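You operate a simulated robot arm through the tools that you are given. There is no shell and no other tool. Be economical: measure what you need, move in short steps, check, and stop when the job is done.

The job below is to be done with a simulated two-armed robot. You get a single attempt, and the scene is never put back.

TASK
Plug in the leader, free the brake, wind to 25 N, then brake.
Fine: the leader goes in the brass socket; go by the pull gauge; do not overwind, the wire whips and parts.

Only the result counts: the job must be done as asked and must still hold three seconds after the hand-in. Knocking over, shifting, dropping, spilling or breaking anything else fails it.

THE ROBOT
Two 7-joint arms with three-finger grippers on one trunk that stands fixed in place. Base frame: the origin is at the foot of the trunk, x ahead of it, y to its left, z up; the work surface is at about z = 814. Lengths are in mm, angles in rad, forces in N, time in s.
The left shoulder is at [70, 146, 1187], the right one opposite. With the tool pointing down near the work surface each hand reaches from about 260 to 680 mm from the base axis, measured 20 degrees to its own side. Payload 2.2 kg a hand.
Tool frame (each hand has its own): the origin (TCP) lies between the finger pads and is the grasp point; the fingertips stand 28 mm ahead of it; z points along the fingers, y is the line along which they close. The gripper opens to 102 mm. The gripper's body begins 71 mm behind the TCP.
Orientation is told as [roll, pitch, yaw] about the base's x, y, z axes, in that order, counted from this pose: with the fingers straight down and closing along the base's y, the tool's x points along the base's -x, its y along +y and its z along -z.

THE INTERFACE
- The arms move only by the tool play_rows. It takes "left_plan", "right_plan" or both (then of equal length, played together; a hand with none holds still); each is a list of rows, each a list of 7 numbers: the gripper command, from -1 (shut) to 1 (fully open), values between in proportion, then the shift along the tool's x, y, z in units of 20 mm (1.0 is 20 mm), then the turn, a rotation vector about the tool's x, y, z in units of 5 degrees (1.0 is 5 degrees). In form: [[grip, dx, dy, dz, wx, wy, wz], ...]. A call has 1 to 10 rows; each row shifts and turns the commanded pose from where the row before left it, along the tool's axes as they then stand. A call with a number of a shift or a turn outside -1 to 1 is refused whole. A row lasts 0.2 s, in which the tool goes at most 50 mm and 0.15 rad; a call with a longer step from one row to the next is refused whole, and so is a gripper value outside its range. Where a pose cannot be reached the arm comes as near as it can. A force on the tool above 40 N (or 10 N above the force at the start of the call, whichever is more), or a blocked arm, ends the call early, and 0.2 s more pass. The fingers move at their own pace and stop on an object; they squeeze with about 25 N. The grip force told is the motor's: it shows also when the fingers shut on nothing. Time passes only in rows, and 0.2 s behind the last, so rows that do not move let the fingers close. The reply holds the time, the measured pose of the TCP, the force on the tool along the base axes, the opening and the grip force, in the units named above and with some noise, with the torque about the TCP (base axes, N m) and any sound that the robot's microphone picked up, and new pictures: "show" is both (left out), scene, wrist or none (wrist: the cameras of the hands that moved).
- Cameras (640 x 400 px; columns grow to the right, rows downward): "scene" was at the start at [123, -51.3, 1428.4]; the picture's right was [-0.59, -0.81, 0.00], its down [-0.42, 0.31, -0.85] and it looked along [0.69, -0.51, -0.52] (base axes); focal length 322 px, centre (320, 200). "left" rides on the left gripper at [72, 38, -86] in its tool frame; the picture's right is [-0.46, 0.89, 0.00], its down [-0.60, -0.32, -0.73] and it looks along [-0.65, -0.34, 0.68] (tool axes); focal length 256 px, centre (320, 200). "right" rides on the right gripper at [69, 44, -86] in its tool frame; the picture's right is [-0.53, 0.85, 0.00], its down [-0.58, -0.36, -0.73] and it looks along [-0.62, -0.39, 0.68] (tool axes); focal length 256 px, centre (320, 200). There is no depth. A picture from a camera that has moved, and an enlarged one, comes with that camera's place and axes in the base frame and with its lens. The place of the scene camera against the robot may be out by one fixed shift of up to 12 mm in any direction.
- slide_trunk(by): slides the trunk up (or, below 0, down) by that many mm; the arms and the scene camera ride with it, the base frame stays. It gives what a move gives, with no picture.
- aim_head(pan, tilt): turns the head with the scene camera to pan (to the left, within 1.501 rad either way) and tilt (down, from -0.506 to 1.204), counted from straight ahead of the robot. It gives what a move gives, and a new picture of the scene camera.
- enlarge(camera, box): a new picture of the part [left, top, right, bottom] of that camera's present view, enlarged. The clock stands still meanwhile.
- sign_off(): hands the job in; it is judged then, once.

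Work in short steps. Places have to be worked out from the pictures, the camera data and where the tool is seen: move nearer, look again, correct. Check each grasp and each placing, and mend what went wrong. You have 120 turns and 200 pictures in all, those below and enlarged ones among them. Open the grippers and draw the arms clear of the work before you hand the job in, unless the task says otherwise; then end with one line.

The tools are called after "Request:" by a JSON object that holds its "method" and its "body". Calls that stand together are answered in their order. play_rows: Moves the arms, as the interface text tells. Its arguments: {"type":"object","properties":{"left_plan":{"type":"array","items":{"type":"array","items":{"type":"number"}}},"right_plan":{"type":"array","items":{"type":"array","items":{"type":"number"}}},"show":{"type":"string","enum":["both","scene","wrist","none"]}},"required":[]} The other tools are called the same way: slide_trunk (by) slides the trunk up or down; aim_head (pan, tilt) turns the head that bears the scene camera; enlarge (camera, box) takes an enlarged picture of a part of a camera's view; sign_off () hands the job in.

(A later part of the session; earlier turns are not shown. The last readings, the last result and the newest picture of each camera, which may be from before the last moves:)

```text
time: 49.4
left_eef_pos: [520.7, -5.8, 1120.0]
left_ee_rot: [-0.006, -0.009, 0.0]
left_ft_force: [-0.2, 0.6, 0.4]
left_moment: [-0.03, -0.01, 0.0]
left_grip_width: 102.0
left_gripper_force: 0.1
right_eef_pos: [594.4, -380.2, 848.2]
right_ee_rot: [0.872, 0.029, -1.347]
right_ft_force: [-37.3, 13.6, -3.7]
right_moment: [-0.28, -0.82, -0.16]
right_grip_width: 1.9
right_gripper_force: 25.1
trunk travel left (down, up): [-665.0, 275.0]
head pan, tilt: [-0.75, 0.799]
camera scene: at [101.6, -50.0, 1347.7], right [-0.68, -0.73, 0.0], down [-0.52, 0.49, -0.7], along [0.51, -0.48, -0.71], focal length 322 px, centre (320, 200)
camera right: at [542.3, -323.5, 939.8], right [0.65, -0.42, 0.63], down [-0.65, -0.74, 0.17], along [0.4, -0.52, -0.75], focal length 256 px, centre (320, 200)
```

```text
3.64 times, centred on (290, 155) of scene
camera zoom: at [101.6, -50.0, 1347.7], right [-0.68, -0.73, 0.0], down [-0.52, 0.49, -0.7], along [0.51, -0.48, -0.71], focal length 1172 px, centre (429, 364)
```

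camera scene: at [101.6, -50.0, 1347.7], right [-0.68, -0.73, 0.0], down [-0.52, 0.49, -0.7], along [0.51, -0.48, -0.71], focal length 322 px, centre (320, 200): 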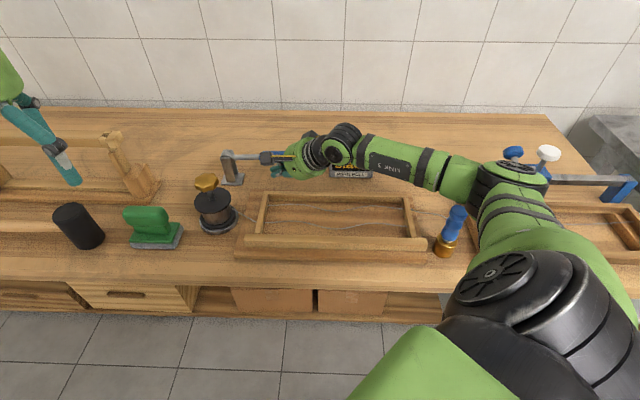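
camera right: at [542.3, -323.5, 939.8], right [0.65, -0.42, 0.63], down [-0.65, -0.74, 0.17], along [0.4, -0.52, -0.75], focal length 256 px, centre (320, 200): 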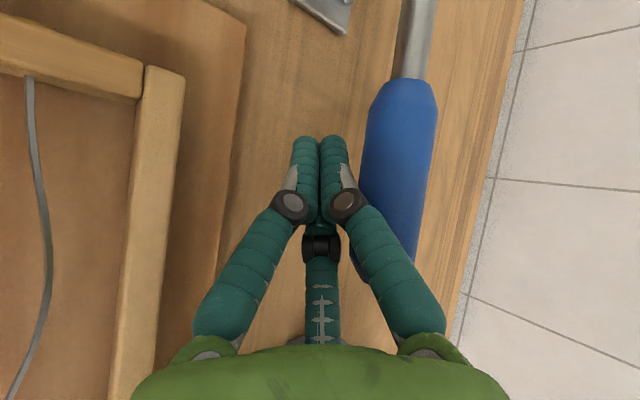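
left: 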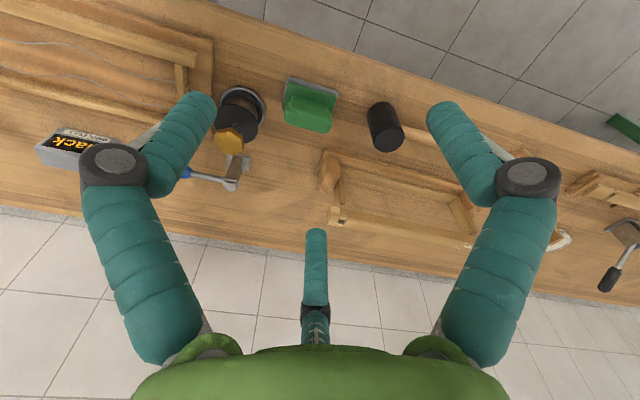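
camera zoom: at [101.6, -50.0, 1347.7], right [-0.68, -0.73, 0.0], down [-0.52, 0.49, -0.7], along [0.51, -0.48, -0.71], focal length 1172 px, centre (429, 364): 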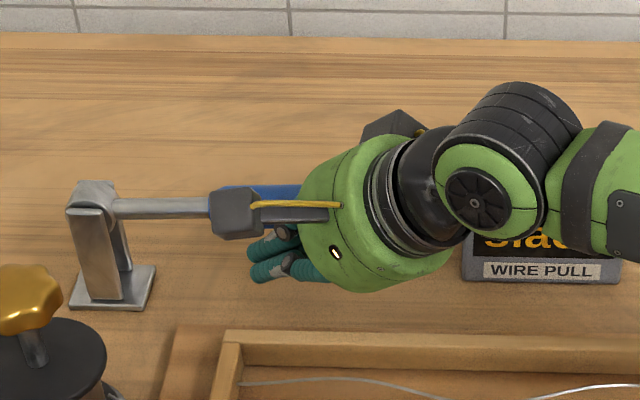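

The fist's knuckles hit the handle's end since the heading is too parallel to the bar. Back off, raise, and swing the heading across the bar.

Request:
{"method": "play_rows", "body": {"right_plan": [[-1, 0.15, -0.4, -0.6, 0, 0, 0], [-1, 0.15, -0.46, -0.6, 0, 0, 0], [-1, 0.15, -0.46, -0.6, 0, 0, 0], [-1, 0.15, -0.4, -0.6, 0, 0, 0], [-1, 0.15, 0.6, -0.6, 0, 0, 0], [-1, 0.15, 0.8, -0.6, 0, 0, 0], [-1, 0, 0.8, -0.6, 0, 0, 0]], "show": "none"}}

Request:
{"method": "play_rows", "body": {"right_plan": [[-1, 0, 0, 0, 0, -0.77, 0.64], [-1, 0, 0, 0, 0, -0.77, 0.64], [-1, 0, 0, 0, 0, -0.77, 0.64], [-1, 0, 0, 0, 0, -0.77, 0.64], [-1, 0, 0, 0, 0, -0.77, 0.64], [-1, 0, 0, 0, 0, -0.77, 0.64], [-1, 0, 0, 0, 0, -0.77, 0.64], [-1, 0, 0, 0, 0, -0.77, 0.64], [-1, 0, 0, 0, 0, -0.77, 0.64], [-1, 0, 0, 0, 0, -0.77, 0.64]], "show": "both"}}

```text
time: 51.0
left_eef_pos: [527.9, -8.7, 1116.4]
left_ee_rot: [0.001, 0.0, 0.0]
left_ft_force: [0.1, -0.5, 0.0]
left_moment: [0.0, -0.01, 0.02]
left_grip_width: 101.9
left_gripper_force: 0.2
right_eef_pos: [541.3, -381.6, 910.6]
right_ee_rot: [0.881, 0.027, -1.353]
right_ft_force: [-0.3, 0.0, 0.2]
right_moment: [0.04, -0.01, -0.02]
right_grip_width: 2.2
right_gripper_force: 24.7
trunk travel left (down, up): [-665.0, 275.0]
head pan, tilt: [-0.75, 0.799]
```

```text
time: 53.2
left_eef_pos: [528.6, -8.9, 1116.3]
left_ee_rot: [0.001, 0.0, 0.0]
left_ft_force: [0.0, 0.5, 0.7]
left_moment: [-0.03, 0.0, -0.01]
left_grip_width: 101.7
left_gripper_force: 0.0
right_eef_pos: [541.5, -381.0, 908.9]
right_ee_rot: [0.858, 0.018, -2.23]
right_ft_force: [-0.5, -0.1, -0.3]
right_moment: [0.01, 0.01, 0.03]
right_grip_width: 2.1
right_gripper_force: 24.8
trunk travel left (down, up): [-665.0, 275.0]
head pan, tilt: [-0.75, 0.799]
camera scene: at [110.0, -52.8, 1346.9], right [-0.68, -0.73, 0.0], down [-0.52, 0.49, -0.7], along [0.51, -0.48, -0.72], focal length 322 px, centre (320, 200)
camera right: at [553.0, -305.7, 1000.8], right [0.1, -0.77, 0.63], down [-0.98, 0.03, 0.19], along [-0.16, -0.64, -0.75], focal length 256 px, centre (320, 200)
```

scene: 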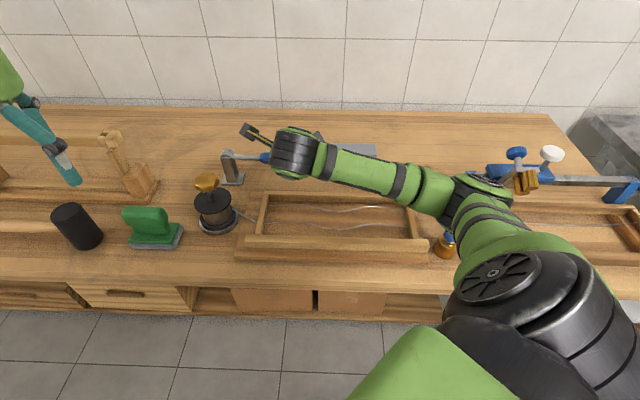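
right: 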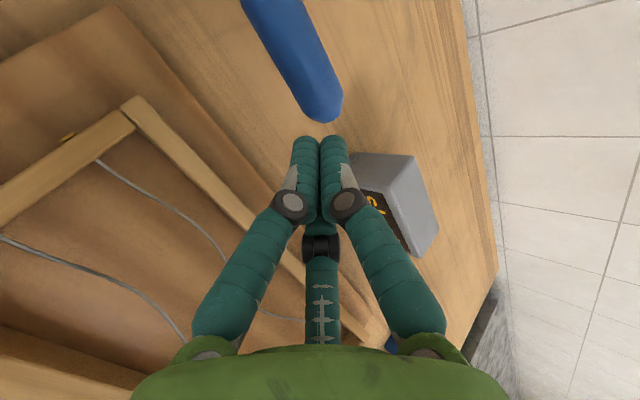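

Yaw -2.23 is reachable, so a proper grip across the handle from above is possible. Reduce the tilt to ~20° and rise.

Request:
{"method": "play_rows", "body": {"right_plan": [[-1, 0, 0.2, -0.4, 1, 0, 0], [-0.4, 0, 0.2, -0.4, 1, 0, 0], [0.2, 0, 0.2, -0.4, 1, 0, 0], [0.2, 0, 0.2, -0.3, 1, 0, 0], [0.2, 0, 0.2, -0.3, 1, 0, 0], [0.2, 0, 0.2, -0.3, 0.8, 0, 0]], "show": "both"}}

```text
time: 54.6
left_eef_pos: [527.0, -8.1, 1116.0]
left_ee_rot: [0.0, 0.0, 0.002]
left_ft_force: [0.4, 0.9, 0.8]
left_moment: [0.01, -0.01, 0.01]
left_grip_width: 101.7
left_gripper_force: 0.1
right_eef_pos: [535.1, -378.2, 954.8]
right_ee_rot: [0.35, 0.02, -2.228]
right_ft_force: [-2.0, 0.8, -0.2]
right_moment: [-0.03, 0.0, -0.02]
right_grip_width: 61.1
right_gripper_force: 0.1
trunk travel left (down, up): [-665.0, 275.0]
head pan, tilt: [-0.75, 0.799]
camera scene: at [109.8, -53.0, 1346.9], right [-0.68, -0.73, 0.0], down [-0.52, 0.49, -0.7], along [0.51, -0.48, -0.72], focal length 322 px, centre (320, 200)
camera right: at [585.2, -331.8, 1053.9], right [0.3, -0.91, 0.28], down [-0.83, -0.1, 0.55], along [-0.47, -0.4, -0.79], focal length 256 px, centre (320, 200)
```

scene: 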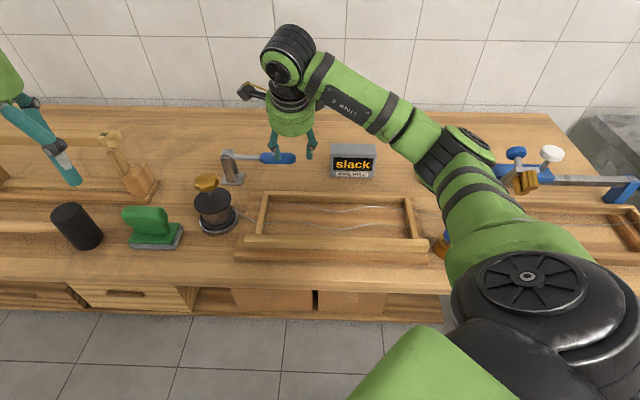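
right: 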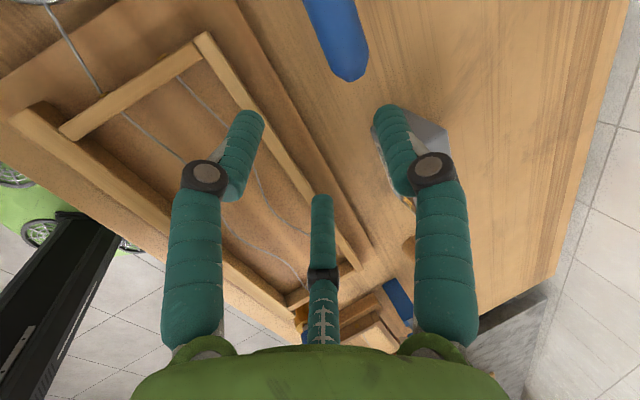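

Handle tip confirmed at ≈(578,-412). Move to the pre-grasp over the handle.

Request:
{"method": "play_rows", "body": {"right_plan": [[0.2, 0.43, 0.49, 0.4, 0, 0, 0], [0.2, 0.43, 0.49, 0.5, 0, 0, 0], [0.2, 0.43, 0.49, 0.5, 0, 0, 0], [0.2, 0, 0, 0.3, 0, 0, 0]], "show": "both"}}

Request:
{"method": "enlarge", "body": {"camera": "scene", "box": [210, 80, 370, 200]}}

```text
time: 55.6
left_eef_pos: [528.0, -9.4, 1116.1]
left_ee_rot: [0.001, -0.001, 0.0]
left_ft_force: [0.4, -0.3, -0.1]
left_moment: [-0.01, 0.01, 0.02]
left_grip_width: 102.1
left_gripper_force: 0.0
right_eef_pos: [582.8, -381.6, 936.3]
right_ee_rot: [0.354, 0.018, -2.227]
right_ft_force: [0.7, -0.1, 0.7]
right_moment: [0.04, 0.01, -0.02]
right_grip_width: 61.3
right_gripper_force: 0.1
trunk travel left (down, up): [-665.0, 275.0]
head pan, tilt: [-0.75, 0.799]
camera scene: at [109.5, -53.3, 1346.9], right [-0.68, -0.73, 0.0], down [-0.52, 0.49, -0.7], along [0.51, -0.48, -0.72], focal length 322 px, centre (320, 200)
camera right: at [631.8, -334.9, 1032.9], right [0.3, -0.91, 0.28], down [-0.83, -0.1, 0.55], along [-0.47, -0.4, -0.79], focal length 256 px, centre (320, 200)
```

scene: 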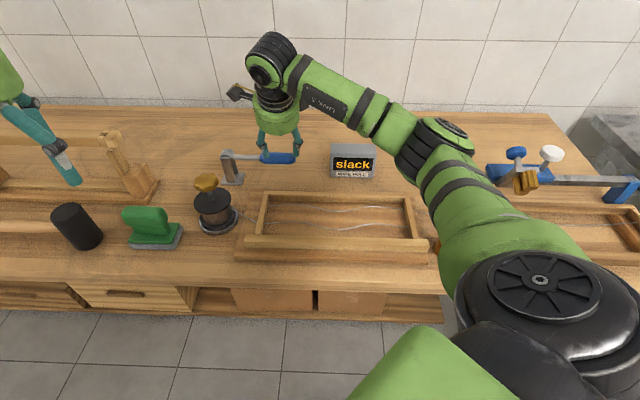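
right: 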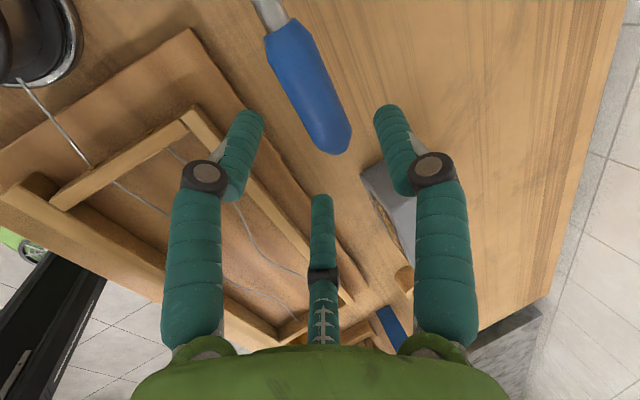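

```text
3.33 times, centred on (290, 140) of scene
camera zoom: at [109.5, -53.3, 1346.9], right [-0.68, -0.73, 0.0], down [-0.52, 0.49, -0.7], along [0.51, -0.48, -0.72], focal length 1075 px, centre (420, 400)
```

zoom: 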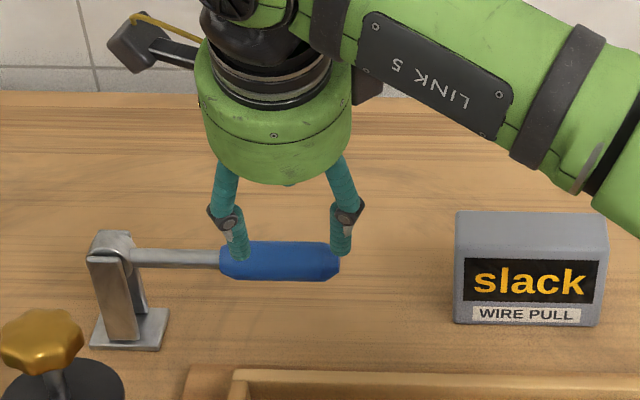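

Descend along the tool axis about 60 mm to straddle the handle.

Request:
{"method": "play_rows", "body": {"right_plan": [[0.2, 0, 0, 0.8, 0, 0, 0], [0.2, 0, 0, 0.8, 0, 0, 0], [0.2, 0, 0, 0.8, 0, 0, 0], [0.2, 0, 0, 0.6, 0, 0, 0]], "show": "both"}}

Request:
{"method": "enlarge", "body": {"camera": "scene", "box": [210, 80, 370, 200]}}

```text
time: 56.6
left_eef_pos: [527.0, -8.2, 1115.9]
left_ee_rot: [0.002, -0.001, 0.0]
left_ft_force: [-0.2, 0.4, -0.4]
left_moment: [0.01, 0.03, 0.01]
left_grip_width: 102.2
left_gripper_force: 0.0
right_eef_pos: [600.1, -393.7, 878.2]
right_ee_rot: [0.353, 0.02, -2.227]
right_ft_force: [0.7, -0.1, -0.2]
right_moment: [0.0, 0.04, -0.02]
right_grip_width: 61.0
right_gripper_force: 0.1
trunk travel left (down, up): [-665.0, 275.0]
head pan, tilt: [-0.75, 0.799]
camera scene: at [109.9, -53.3, 1346.9], right [-0.68, -0.73, 0.0], down [-0.52, 0.49, -0.7], along [0.51, -0.48, -0.72], focal length 322 px, centre (320, 200)
camera right: at [649.2, -347.4, 976.7], right [0.3, -0.91, 0.28], down [-0.83, -0.1, 0.55], along [-0.47, -0.4, -0.79], focal length 256 px, centre (320, 200)
```

scene: 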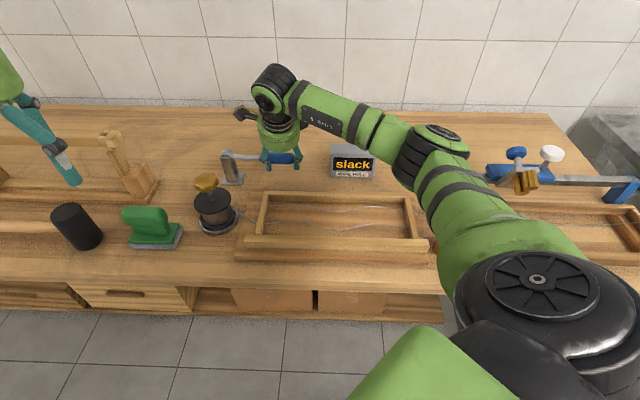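
right: 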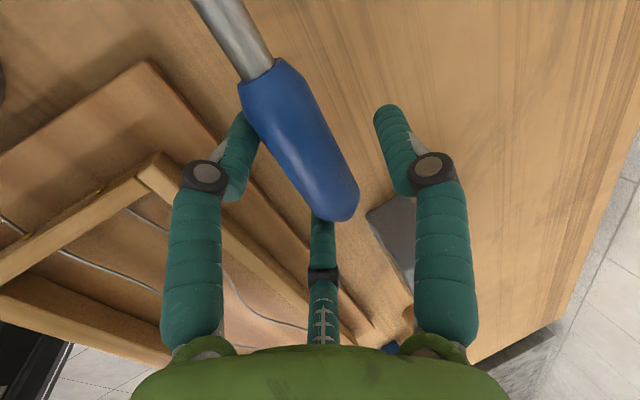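

```text
3.33 times, centred on (290, 140) of scene
camera zoom: at [109.9, -53.3, 1346.9], right [-0.68, -0.73, 0.0], down [-0.52, 0.49, -0.7], along [0.51, -0.48, -0.72], focal length 1075 px, centre (420, 400)
```

zoom: 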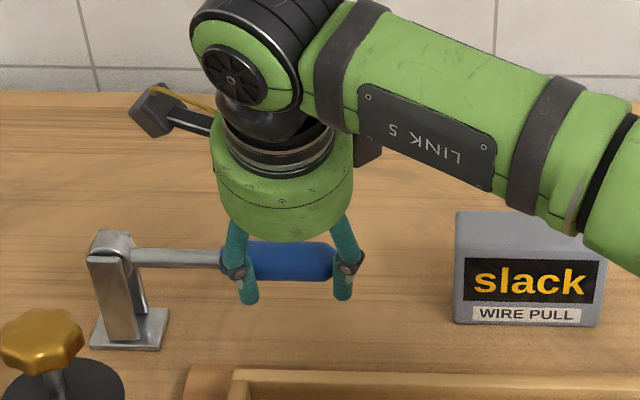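

Straddled. Close on the handle.

Request:
{"method": "play_rows", "body": {"right_plan": [[-0.3, 0, 0, 0, 0, 0, 0], [-0.8, 0, 0, 0, 0, 0, 0], [-1, 0, 0, 0, 0, 0, 0]], "show": "wrist"}}

```text
time: 57.4
left_eef_pos: [523.3, -9.1, 1117.8]
left_ee_rot: [0.0, -0.005, -0.001]
left_ft_force: [0.5, -0.3, 0.0]
left_moment: [0.01, -0.03, 0.02]
left_grip_width: 101.9
left_gripper_force: 0.0
right_eef_pos: [591.6, -394.3, 878.2]
right_ee_rot: [0.341, 0.008, -2.232]
right_ft_force: [-34.2, 1.4, -10.0]
right_moment: [-0.91, 0.69, -0.42]
right_grip_width: 37.4
right_gripper_force: 45.6
trunk travel left (down, up): [-665.0, 275.0]
head pan, tilt: [-0.75, 0.799]
camera right: at [642.8, -348.4, 975.2], right [0.3, -0.91, 0.28], down [-0.82, -0.1, 0.56], along [-0.49, -0.4, -0.78], focal length 256 px, centre (320, 200)
```

right: 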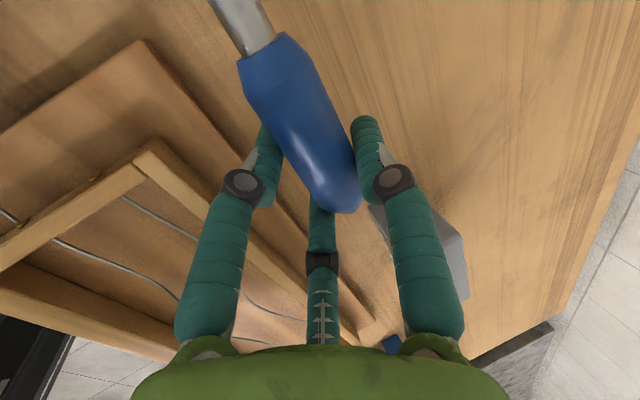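

The hand is being pushed toward -x; shift the command to comply (~7 mm along -y tool) while holding the grip.

Request:
{"method": "play_rows", "body": {"right_plan": [[-0.6, -0.1, -0.2, 0, 0, 0, 0], [-0.8, -0.05, -0.15, 0, 0, 0, 0], [-1, 0, 0, 0, 0, 0, 0]], "show": "wrist"}}

```text
time: 58.2
left_eef_pos: [526.6, -10.3, 1116.8]
left_ee_rot: [0.002, -0.005, -0.001]
left_ft_force: [1.0, 0.6, -0.4]
left_moment: [-0.01, 0.0, -0.03]
left_grip_width: 102.4
left_gripper_force: 0.0
right_eef_pos: [591.5, -393.6, 877.5]
right_ee_rot: [0.354, 0.018, -2.23]
right_ft_force: [-9.7, -9.1, -5.0]
right_moment: [-0.51, 0.25, -0.22]
right_grip_width: 36.9
right_gripper_force: 44.9
trunk travel left (down, up): [-665.0, 275.0]
head pan, tilt: [-0.75, 0.799]
camera right: at [640.9, -348.6, 975.3], right [0.3, -0.91, 0.28], down [-0.83, -0.1, 0.55], along [-0.47, -0.4, -0.79], focal length 256 px, centre (320, 200)
```

right: 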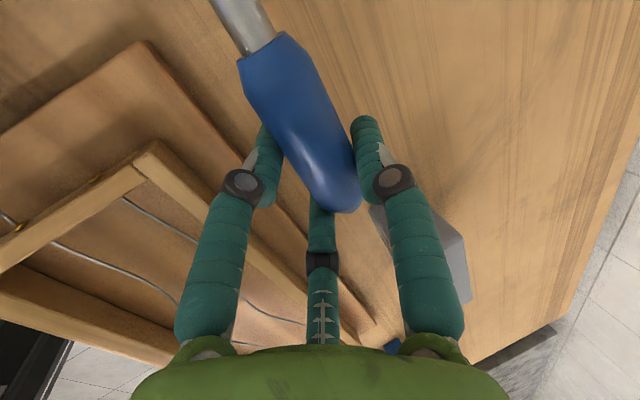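

Good. Try lifting by 10 mm and read the forces.

Request:
{"method": "play_rows", "body": {"right_plan": [[-1, 0, 0.085, -0.235, 0, 0, 0], [-1, 0.02, 0.085, -0.235, 0, 0, 0]], "show": "none"}}

Request:
{"method": "enlarge", "body": {"camera": "scene", "box": [210, 80, 370, 200]}}

```text
time: 58.8
left_eef_pos: [528.6, -11.6, 1115.3]
left_ee_rot: [0.002, 0.0, 0.0]
left_ft_force: [0.0, 0.4, -0.4]
left_moment: [0.0, -0.03, 0.01]
left_grip_width: 102.2
left_gripper_force: 0.1
right_eef_pos: [590.6, -393.7, 882.8]
right_ee_rot: [0.345, 0.014, -2.229]
right_ft_force: [-6.6, -10.3, -14.8]
right_moment: [-1.3, 1.23, 0.02]
right_grip_width: 37.2
right_gripper_force: 44.5
trunk travel left (down, up): [-665.0, 275.0]
head pan, tilt: [-0.75, 0.799]
```

```text
3.33 times, centred on (290, 140) of scene
camera zoom: at [110.9, -56.8, 1346.5], right [-0.68, -0.73, 0.0], down [-0.52, 0.49, -0.7], along [0.51, -0.47, -0.72], focal length 1075 px, centre (420, 400)
```

zoom: 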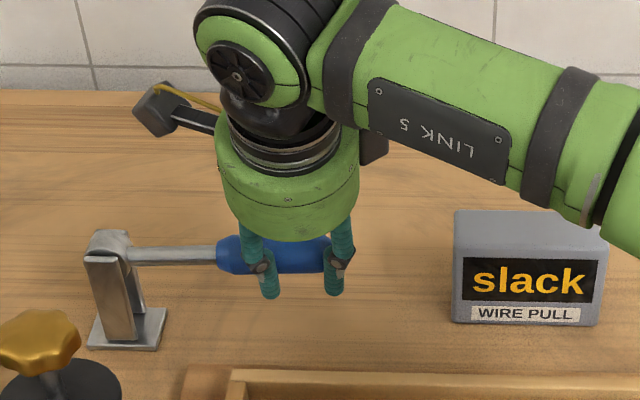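

The lever seems to rise. Continue in the arc.

Request:
{"method": "play_rows", "body": {"right_plan": [[-1, 0.02, 0.085, -0.235, 0, 0, 0], [-1, 0.04, 0.085, -0.235, 0, 0, 0], [-1, 0.05, 0.085, -0.235, 0, 0, 0], [-1, 0.06, 0.085, -0.235, 0, 0, 0]], "show": "scene"}}

```text
time: 59.8
left_eef_pos: [529.9, -11.0, 1115.6]
left_ee_rot: [0.003, 0.003, -0.001]
left_ft_force: [-0.3, 0.7, -0.1]
left_moment: [0.03, 0.02, -0.01]
left_grip_width: 101.9
left_gripper_force: 0.0
right_eef_pos: [593.1, -390.6, 900.7]
right_ee_rot: [0.343, 0.014, -2.227]
right_ft_force: [-6.2, -9.4, -16.7]
right_moment: [-1.62, 1.78, 0.46]
right_grip_width: 38.3
right_gripper_force: 45.5
trunk travel left (down, up): [-665.0, 275.0]
head pan, tilt: [-0.75, 0.799]
camera scene: at [111.6, -56.8, 1346.5], right [-0.68, -0.73, 0.0], down [-0.53, 0.49, -0.69], along [0.51, -0.47, -0.72], focal length 322 px, centre (320, 200)
```

scene: 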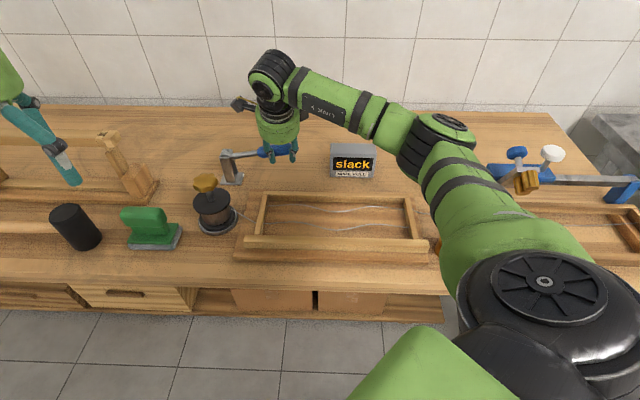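

Rising (~10°). Continue the arc in 5° steps with a slight tool rotation to follow the lever.

Request:
{"method": "play_rows", "body": {"right_plan": [[-1, 0.12, 0.2, -0.507, 0, -0.5, 0], [-1, 0.15, 0.2, -0.49, 0, -0.5, 0], [-1, 0.175, 0.2, -0.475, 0, -0.5, 0], [-1, 0.2, 0.2, -0.455, 0, -0.5, 0]], "show": "scene"}}

```text
time: 60.8
left_eef_pos: [528.4, -10.0, 1114.3]
left_ee_rot: [0.002, 0.002, 0.001]
left_ft_force: [-1.0, 0.0, -0.5]
left_moment: [0.02, 0.02, -0.01]
left_grip_width: 101.9
left_gripper_force: 0.0
right_eef_pos: [603.2, -378.7, 940.8]
right_ee_rot: [0.341, -0.157, -2.283]
right_ft_force: [-14.7, -0.2, -21.3]
right_moment: [-1.52, 2.7, 1.01]
right_grip_width: 41.7
right_gripper_force: 45.8
trunk travel left (down, up): [-665.0, 275.0]
head pan, tilt: [-0.75, 0.799]
camera scene: at [110.9, -54.5, 1346.6], right [-0.68, -0.73, 0.0], down [-0.53, 0.49, -0.7], along [0.51, -0.47, -0.72], focal length 322 px, centre (320, 200)
```

scene: 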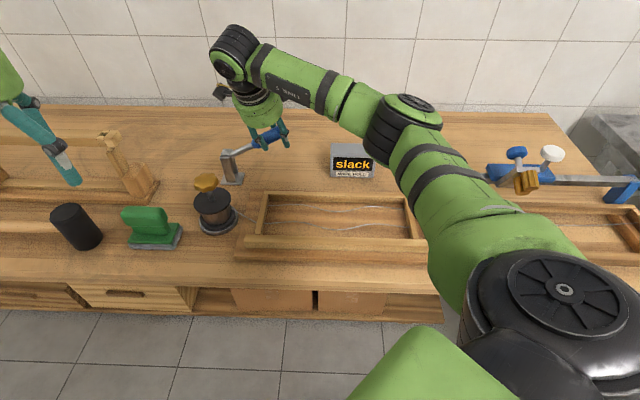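

Lever at ~30°. Continue to ~50°.

Request:
{"method": "play_rows", "body": {"right_plan": [[-1, 0.22, 0.19, -0.475, 0, -0.8, 0], [-1, 0.245, 0.19, -0.455, 0, -0.8, 0], [-1, 0.27, 0.18, -0.43, 0, -0.8, 0], [-1, 0.285, 0.175, -0.4, 0, -0.8, 0]], "show": "scene"}}

Request:
{"method": "enlarge", "body": {"camera": "scene", "box": [190, 70, 350, 220]}}

```text
time: 61.8
left_eef_pos: [526.2, -8.6, 1115.8]
left_ee_rot: [0.0, 0.0, 0.0]
left_ft_force: [-1.0, 0.4, -0.1]
left_moment: [-0.04, 0.03, 0.0]
left_grip_width: 101.9
left_gripper_force: 0.1
right_eef_pos: [620.9, -358.0, 974.4]
right_ee_rot: [0.362, -0.42, -2.38]
right_ft_force: [-22.3, 0.7, -18.6]
right_moment: [-0.6, 4.25, 2.2]
right_grip_width: 46.3
right_gripper_force: 45.4
trunk travel left (down, up): [-665.0, 275.0]
head pan, tilt: [-0.75, 0.799]
camera scene: at [108.7, -54.2, 1346.9], right [-0.68, -0.73, 0.0], down [-0.52, 0.49, -0.7], along [0.51, -0.47, -0.72], focal length 322 px, centre (320, 200)
```

scene: 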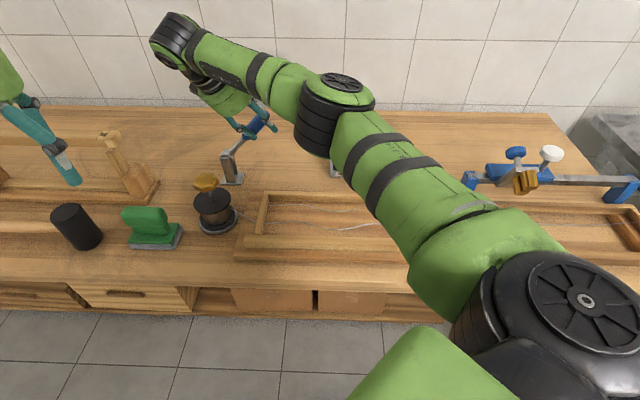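

```text
2.67 times, centred on (270, 145) of scene
camera zoom: at [108.7, -54.2, 1346.9], right [-0.68, -0.73, 0.0], down [-0.52, 0.49, -0.7], along [0.51, -0.47, -0.72], focal length 860 px, centre (453, 347)
```

zoom: 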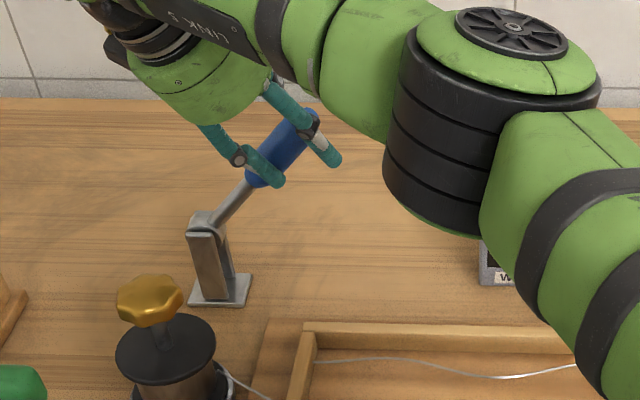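

Grip strain is building. Release and see whether the lever stays at ~50°.

Request:
{"method": "play_rows", "body": {"right_plan": [[0.2, 0, 0, 0, 0, 0, 0], [0.4, 0, 0, 0, 0, 0, 0], [0.4, 0, 0, 0, 0, 0, 0]], "show": "wrist"}}

Request:
{"method": "enlarge", "body": {"camera": "scene", "box": [190, 70, 350, 220]}}

```text
time: 62.6
left_eef_pos: [528.0, -8.5, 1115.5]
left_ee_rot: [-0.001, 0.001, -0.001]
left_ft_force: [-0.2, 0.4, 0.1]
left_moment: [-0.01, -0.01, 0.02]
left_grip_width: 101.9
left_gripper_force: 0.0
right_eef_pos: [626.1, -357.9, 979.1]
right_ee_rot: [0.386, -0.402, -2.392]
right_ft_force: [-1.4, 1.6, 1.0]
right_moment: [0.18, 0.07, 0.12]
right_grip_width: 73.0
right_gripper_force: 1.5
trunk travel left (down, up): [-665.0, 275.0]
head pan, tilt: [-0.75, 0.799]
camera right: at [704.4, -294.2, 1043.0], right [0.26, -0.82, 0.5], down [-0.65, 0.23, 0.72], along [-0.71, -0.52, -0.48], focal length 256 px, centre (320, 200)
```

right: 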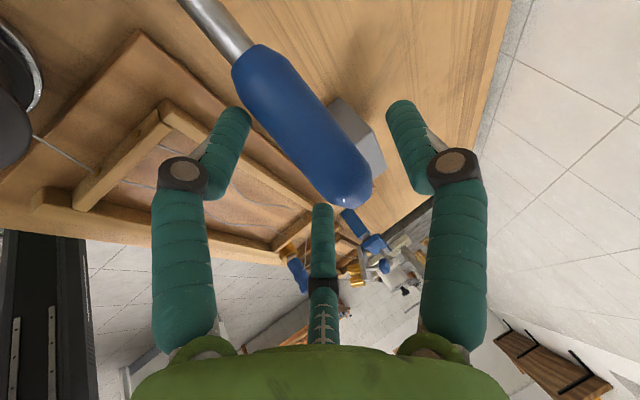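

```text
2.67 times, centred on (270, 145) of scene
camera zoom: at [108.8, -52.6, 1347.1], right [-0.68, -0.73, 0.0], down [-0.52, 0.49, -0.7], along [0.51, -0.48, -0.72], focal length 860 px, centre (453, 347)
```

zoom: 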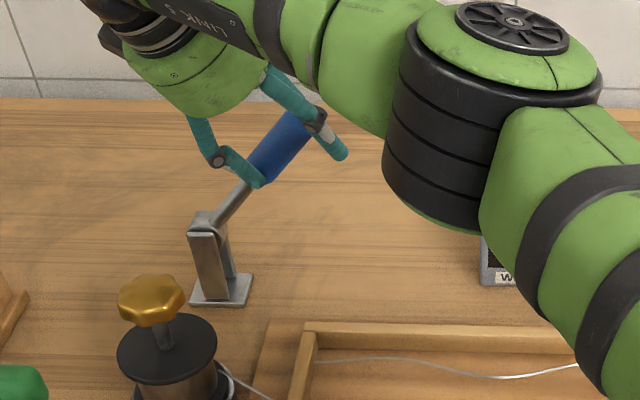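

The lever holds at ~50° by friction. I'll back off, reset the tilt, and push it the rest of the way with a fist from its outer side.

Request:
{"method": "play_rows", "body": {"right_plan": [[0.4, 0, 0, -0.8, 0, 0, 0], [0.4, 0, 0, -0.8, 0, 0, 0], [0.4, 0, 0, -0.8, 0, 0, 0], [0.4, 0, 0, -0.8, 0, 0.3, 0], [0.4, -0.3, 0, -0.4, 0, 1, 0], [0, -0.3, 0, 0, 0, 1, 0], [-0.5, -0.3, 0, 0, 0, 1, 0], [-1, -0.3, 0, 0, 0, 1, 0]], "show": "both"}}

```text
time: 64.4
left_eef_pos: [526.7, -8.7, 1116.1]
left_ee_rot: [-0.001, 0.0, -0.001]
left_ft_force: [0.1, 0.3, -0.5]
left_moment: [0.05, 0.02, 0.02]
left_grip_width: 102.0
left_gripper_force: 0.1
right_eef_pos: [609.7, -337.2, 1047.1]
right_ee_rot: [0.355, -0.052, -2.253]
right_ft_force: [0.4, 0.1, -0.2]
right_moment: [0.01, 0.02, 0.03]
right_grip_width: 2.2
right_gripper_force: 25.6
trunk travel left (down, up): [-665.0, 275.0]
head pan, tilt: [-0.75, 0.799]
camera scene: at [108.8, -54.3, 1346.9], right [-0.68, -0.73, 0.0], down [-0.52, 0.49, -0.7], along [0.51, -0.47, -0.72], focal length 322 px, centre (320, 200)
camera right: at [664.9, -287.9, 1139.8], right [0.29, -0.9, 0.32], down [-0.81, -0.05, 0.59], along [-0.52, -0.43, -0.74], focal length 256 px, centre (320, 200)
```

scene: 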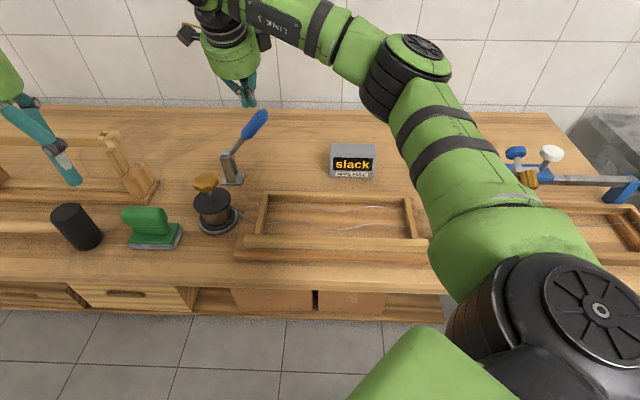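
right: 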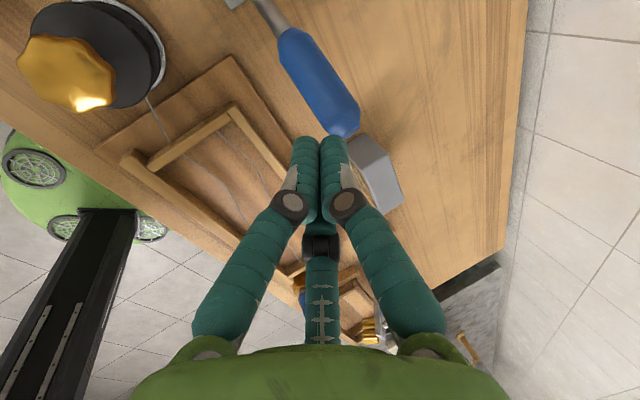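

Position the fist beyond the handle's end (s≈133), then lower to z≈985.

Request:
{"method": "play_rows", "body": {"right_plan": [[-1, -0.76, 0.31, 0.115, 0, 0, 0], [-1, -0.76, 0.31, 0.115, 0, 0, 0], [-1, -0.76, 0.31, 0.115, 0, 0, 0], [-1, -0.76, 0.31, 0.115, 0, 0, 0], [-1, 0, -0.32, 0.86, 0, 0, 0], [-1, 0, -0.32, 0.86, 0, 0, 0], [-1, 0, -0.32, 0.86, 0, 0, 0]], "show": "both"}}

```text
time: 66.0
left_eef_pos: [528.7, -9.5, 1115.9]
left_ee_rot: [-0.001, -0.001, -0.001]
left_ft_force: [0.2, -1.0, 0.4]
left_moment: [0.01, 0.02, 0.0]
left_grip_width: 101.9
left_gripper_force: 0.0
right_eef_pos: [590.2, -404.5, 994.0]
right_ee_rot: [0.353, -0.054, -2.253]
right_ft_force: [-0.2, 0.5, -0.3]
right_moment: [-0.02, 0.02, -0.01]
right_grip_width: 2.1
right_gripper_force: 24.8
trunk travel left (down, up): [-665.0, 275.0]
head pan, tilt: [-0.75, 0.799]
camera scene: at [109.8, -53.6, 1346.9], right [-0.68, -0.73, 0.0], down [-0.52, 0.49, -0.7], along [0.51, -0.48, -0.72], focal length 322 px, centre (320, 200)
camera right: at [645.6, -354.0, 1087.5], right [0.29, -0.9, 0.32], down [-0.81, -0.05, 0.59], along [-0.52, -0.43, -0.74], focal length 256 px, centre (320, 200)
```

scene: 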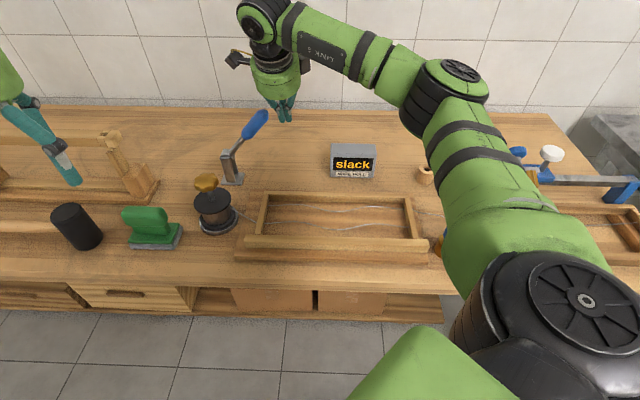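
right: 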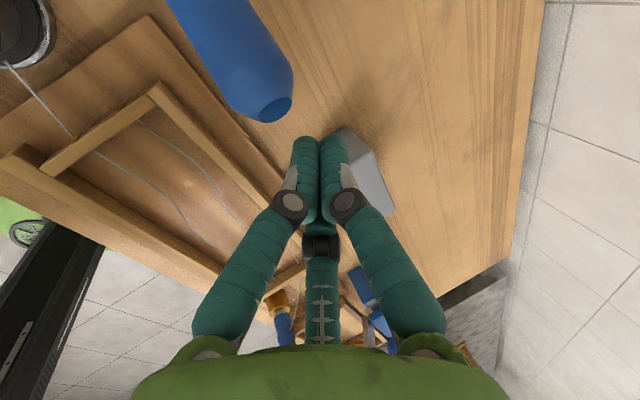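

Handle end at (619,-376,993) as predicted. Lower 10 mm and push along +u.

Request:
{"method": "play_rows", "body": {"right_plan": [[-1, 0.6, -0.1, 0.5, 0, 0, 0], [-1, 0.6, 0.06, 0.03, 0, 0, 0], [-1, 0.6, 0.06, 0.03, 0, 0, 0], [-1, 0.6, 0.06, 0.03, 0, 0, 0], [-1, 0.6, 0.06, 0.03, 0, 0, 0]], "show": "both"}}

```text
time: 66.9
left_eef_pos: [524.4, -8.3, 1116.7]
left_ee_rot: [0.0, -0.003, 0.002]
left_ft_force: [1.2, 0.6, -0.6]
left_moment: [-0.08, 0.1, -0.01]
left_grip_width: 102.2
left_gripper_force: 0.0
right_eef_pos: [609.2, -390.0, 981.0]
right_ee_rot: [0.341, -0.084, -2.285]
right_ft_force: [-28.4, -14.2, 5.1]
right_moment: [0.39, 0.18, 0.27]
right_grip_width: 2.1
right_gripper_force: 24.9
trunk travel left (down, up): [-665.0, 275.0]
head pan, tilt: [-0.75, 0.799]
stopped in row 4 (right hand): the force on the tool passed its limit at 45 N (the readings are from after the stop); the commanded pose is now the measured one
camera scene: at [104.7, -52.8, 1347.5], right [-0.68, -0.73, 0.0], down [-0.52, 0.49, -0.7], along [0.51, -0.48, -0.71], focal length 322 px, centre (320, 200)
camera right: at [666.5, -339.2, 1071.9], right [0.27, -0.91, 0.33], down [-0.79, -0.01, 0.61], along [-0.55, -0.42, -0.72], focal length 256 px, centre (320, 200)
```

scene: 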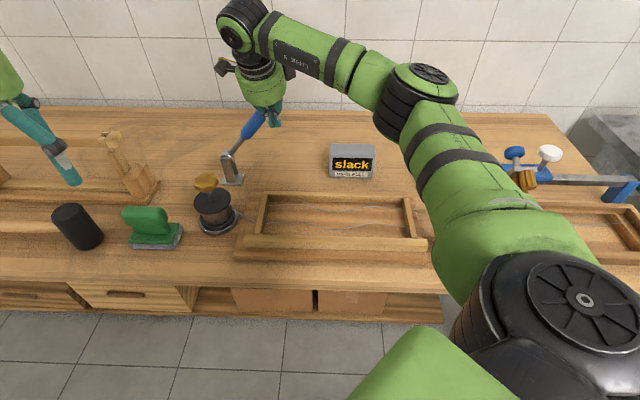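
right: 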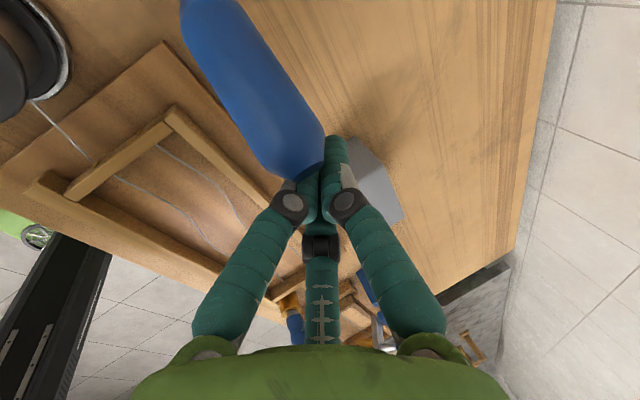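

The push stops at 45 N – the lever is at its end stop (~52°), so the brake should be free. Retract the right fist upward and park it near, then bring the left hand toward the knob (≈(591,-202,924)).

Request:
{"method": "play_rows", "body": {"right_plan": [[-1, -0.8, 0, 0, 0, 0, 0], [-1, -0.7, 0, 0, 0, 0, 0], [-1, 0, 0.3, -0.9, 0, 0, 0], [-1, 0, 0.3, -0.9, 0, 0, 0], [-1, 0, 0.3, -0.9, 0, 0, 0], [-1, 0, 0.3, -0.8, 0, 0, 0]], "show": "none"}}

Request:
{"method": "play_rows", "body": {"left_plan": [[0.3, -0.4, -1, 0.6, 0, 0, 0], [0.3, -0.4, -1, 0.6, 0, 0, 0], [0.3, -0.4, -1, 0.6, 0, 0, 0], [0.3, -0.4, -1, 0.6, 0, 0, 0], [0.3, -0.4, -1, 0.6, 0, 0, 0], [0.3, -0.4, -1, 0.6, 0, 0, 0], [0.3, -0.4, -1, 0.6, 0, 0, 0]], "show": "both"}}

```text
time: 68.3
left_eef_pos: [529.8, -7.2, 1116.3]
left_ee_rot: [0.002, -0.001, 0.0]
left_ft_force: [1.0, 0.4, -0.7]
left_moment: [0.01, 0.0, -0.04]
left_grip_width: 102.1
left_gripper_force: 0.0
right_eef_pos: [598.3, -398.9, 1055.0]
right_ee_rot: [0.344, -0.073, -2.274]
right_ft_force: [0.3, -0.1, 0.4]
right_moment: [0.0, 0.0, -0.01]
right_grip_width: 2.4
right_gripper_force: 24.8
trunk travel left (down, up): [-665.0, 275.0]
head pan, tilt: [-0.75, 0.799]
```

```text
time: 69.9
left_eef_pos: [549.5, -93.4, 1028.1]
left_ee_rot: [0.001, 0.0, -0.001]
left_ft_force: [0.1, 0.5, 0.6]
left_moment: [-0.03, -0.05, 0.02]
left_grip_width: 66.3
left_gripper_force: 0.0
left hand out of reach, approached as far as the arm can: row 4, 5, 6, 7
right_eef_pos: [598.2, -400.3, 1054.8]
right_ee_rot: [0.346, -0.075, -2.274]
right_ft_force: [-1.2, 0.0, 0.0]
right_moment: [-0.02, -0.02, -0.01]
right_grip_width: 2.0
right_gripper_force: 24.8
trunk travel left (down, up): [-665.0, 275.0]
head pan, tilt: [-0.75, 0.799]
camera scene: at [109.9, -52.8, 1346.9], right [-0.68, -0.73, 0.0], down [-0.52, 0.49, -0.7], along [0.51, -0.48, -0.72], focal length 322 px, centre (320, 200)
camera left: at [476.5, -56.5, 1115.5], right [0.46, 0.89, 0.0], down [0.6, -0.32, 0.73], along [0.65, -0.34, -0.68], focal length 256 px, centre (320, 200)
```

scene: 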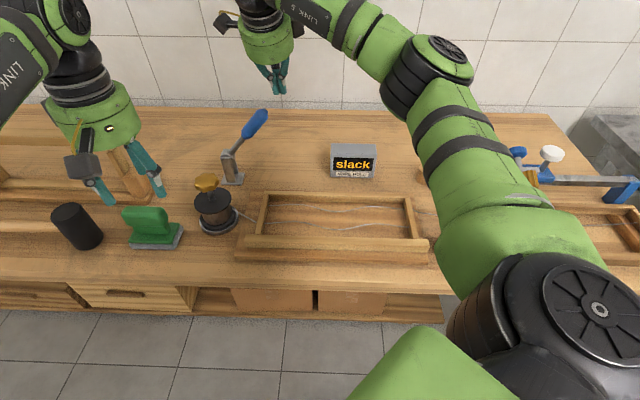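
left: 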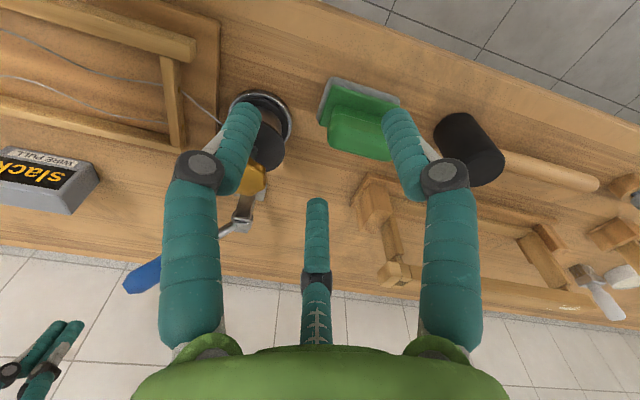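

Tool-down reach for the left hand falls short of the knob. I'll first test winding with the right hand and see whether the reel holds by itself. Move the left hand clear and the right hand toward the reel.

Request:
{"method": "play_rows", "body": {"left_plan": [[0.3, 0.6, 1, -0.6, 0, 0, 0], [0.3, 0.6, 1, -0.6, 0, 0, 0], [0.3, 0.6, 1, -0.4, 0, 0, 0], [0.3, 0.6, 1, -0.4, 0, 0, 0], [0.3, 0.6, 1, 0, 0, 0, 0], [0.3, 0.6, 1, 0, 0, 0, 0], [0.3, 0.6, 1, 0, 0, 0, 0], [0.3, 0.6, 1, 0, 0, 0, 0]], "right_plan": [[-1, -0.4, -0.6, -0.5, 0, 0, 0], [-1, -0.4, -0.6, -0.5, 0.5, 0, 0], [0, -0.4, -0.8, -0.3, 1, 0, 0], [0.4, 0, -0.8, 0, 1, 0, 0], [0.4, 0.4, -0.8, 0, 1, 0, 0], [0.4, 0.4, -0.8, 0, 0.5, 0, 0], [0.4, 0.4, -0.8, 0, 0, 0, 0], [0.4, 0.4, -0.8, 0, 0, 0, 0]], "show": "both"}}

```text
time: 71.7
left_eef_pos: [452.2, 66.0, 1067.9]
left_ee_rot: [-0.003, 0.001, 0.0]
left_ft_force: [0.6, 0.5, -0.4]
left_moment: [-0.05, 0.05, -0.05]
left_grip_width: 66.3
left_gripper_force: 0.1
right_eef_pos: [506.7, -312.8, 1061.1]
right_ee_rot: [-0.004, -0.074, -2.273]
right_ft_force: [-0.1, 0.0, -1.0]
right_moment: [-0.02, -0.05, -0.02]
right_grip_width: 71.4
right_gripper_force: 0.0
trunk travel left (down, up): [-665.0, 275.0]
head pan, tilt: [-0.75, 0.799]
camera scene: at [109.1, -51.6, 1347.0], right [-0.68, -0.73, 0.0], down [-0.52, 0.49, -0.7], along [0.51, -0.48, -0.72], focal length 322 px, centre (320, 200)
camera right: at [588.7, -283.6, 1142.9], right [0.3, -0.95, 0.04], down [-0.61, -0.16, 0.77], along [-0.73, -0.26, -0.63], focal length 256 px, centre (320, 200)
camera left: at [380.0, 104.1, 1155.6], right [0.46, 0.89, 0.0], down [0.6, -0.32, 0.73], along [0.65, -0.34, -0.68], focal length 256 px, centre (320, 200)
```

scene: 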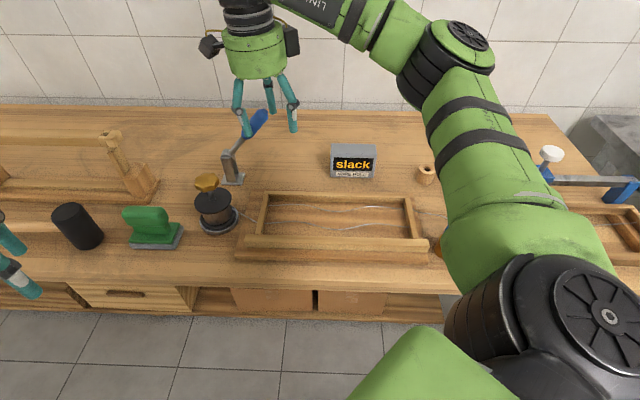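
right: 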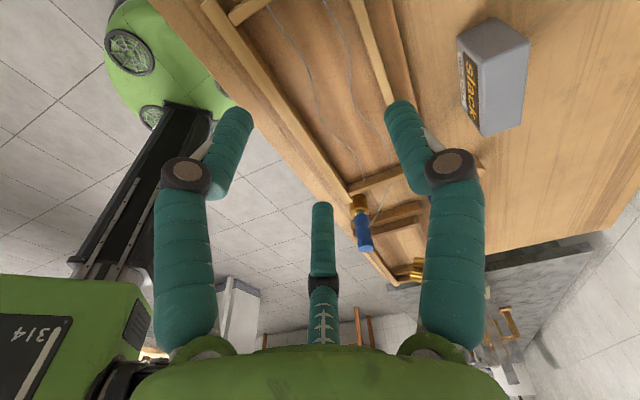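
left: 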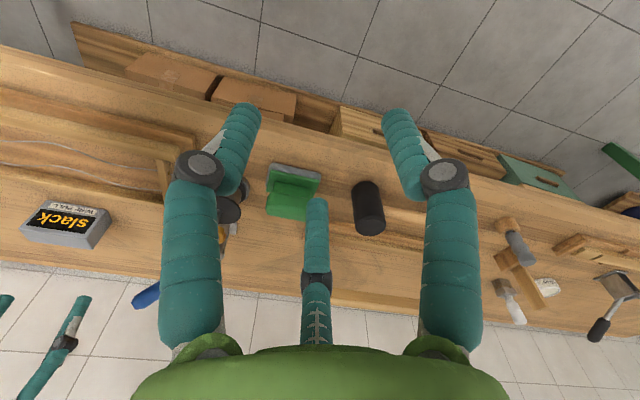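

Straighten the tool and move above the knob, adding some more clockwise yaw to gain winding stroke.

Request:
{"method": "play_rows", "body": {"right_plan": [[0.4, 0.99, -0.05, 0.2, 0, 0.85, 0], [0.4, 0.99, -0.05, 0.2, 0, 0, 0], [0.4, 0.99, -0.05, 0.2, 0, 0, 0], [0.4, 0.99, -0.05, 0.2, 0, 0, 0], [0.4, 0.99, -0.05, 0.2, 0, 0, 0], [0.4, 0.99, -0.05, 0.2, 0, 0, 0], [0.4, 0.99, -0.05, 0.2, 0, 0, 0], [0.4, 0, 0, 0, 0, 0, 1], [0.4, 0, 0, 0, 0, 0, 1], [0.4, 0, 0, 0, 0, 0, 1]], "show": "both"}}

```text
time: 73.9
left_eef_pos: [452.6, 65.5, 1068.3]
left_ee_rot: [0.001, 0.001, -0.001]
left_ft_force: [0.2, 0.1, -0.5]
left_moment: [0.0, -0.02, -0.01]
left_grip_width: 66.1
left_gripper_force: 0.0
right_eef_pos: [591.0, -202.9, 1031.3]
right_ee_rot: [-0.002, -0.003, -2.535]
right_ft_force: [0.1, -0.2, 0.1]
right_moment: [-0.03, 0.03, 0.0]
right_grip_width: 71.4
right_gripper_force: 0.1
trunk travel left (down, up): [-665.0, 275.0]
head pan, tilt: [-0.75, 0.799]
camera scene: at [109.7, -53.0, 1346.9], right [-0.68, -0.73, 0.0], down [-0.52, 0.49, -0.7], along [0.51, -0.48, -0.72], focal length 322 px, centre (320, 200)
camera right: at [672.8, -200.6, 1118.0], right [0.04, -1.0, 0.0], down [-0.68, -0.03, 0.73], along [-0.73, -0.03, -0.68], focal length 256 px, centre (320, 200)
```

scene: 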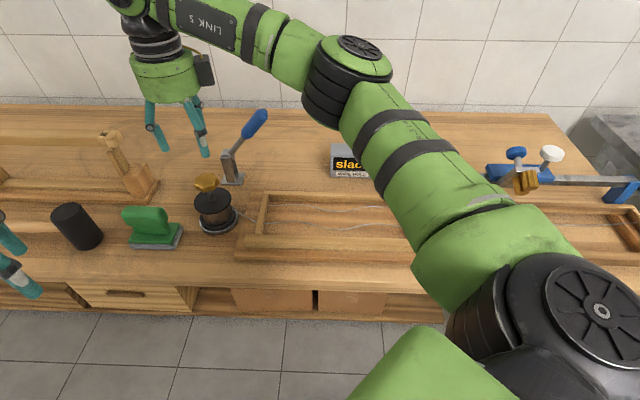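
right: 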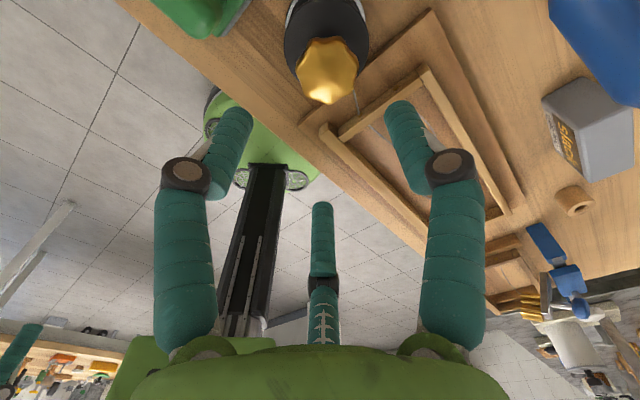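

Knob appears at about (599,-207,~920). Lower and look again.

Request:
{"method": "play_rows", "body": {"right_plan": [[0.4, 0.16, 0.29, 0.8, 0, 0, 0], [0.4, 0, 0, 0.8, 0, 0, 0], [0.4, 0, 0, 0.7, 0, 0, 0], [0.4, 0, 0, 0, 0, 0, 0]], "show": "both"}}

Request:
{"method": "enlarge", "body": {"camera": "scene", "box": [130, 80, 270, 250]}}

```text
time: 74.9
left_eef_pos: [452.4, 65.6, 1068.0]
left_ee_rot: [0.0, 0.0, 0.0]
left_ft_force: [0.3, 0.5, 0.3]
left_moment: [0.0, -0.04, 0.0]
left_grip_width: 66.0
left_gripper_force: 0.0
right_eef_pos: [597.8, -206.5, 983.4]
right_ee_rot: [-0.003, -0.001, -2.535]
right_ft_force: [0.3, 0.3, 0.1]
right_moment: [-0.01, 0.0, -0.01]
right_grip_width: 71.6
right_gripper_force: 0.0
trunk travel left (down, up): [-665.0, 275.0]
head pan, tilt: [-0.75, 0.799]
camera scene: at [109.6, -53.0, 1346.9], right [-0.68, -0.73, 0.0], down [-0.52, 0.49, -0.7], along [0.51, -0.48, -0.72], focal length 322 px, centre (320, 200)
camera right: at [678.2, -203.3, 1071.4], right [0.04, -1.0, 0.0], down [-0.68, -0.03, 0.73], along [-0.73, -0.03, -0.68], focal length 256 px, centre (320, 200)
```

scene: 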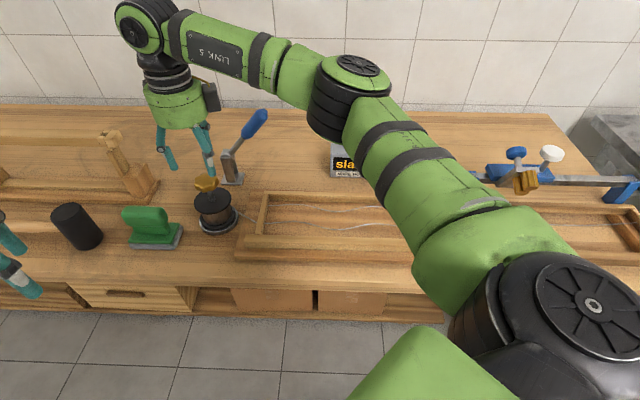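
right: 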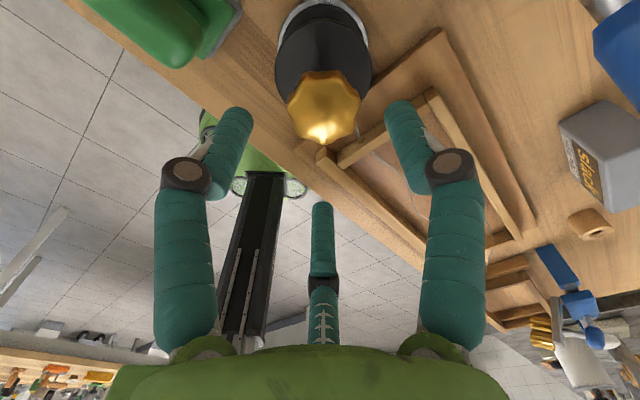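

```text
2.35 times, centred on (200, 165) of scene
camera zoom: at [109.6, -53.0, 1346.9], right [-0.68, -0.73, 0.0], down [-0.52, 0.49, -0.7], along [0.51, -0.48, -0.72], focal length 759 px, centre (602, 282)
```

zoom: 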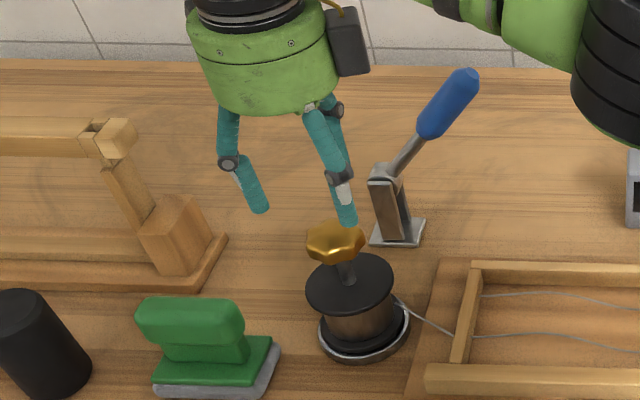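

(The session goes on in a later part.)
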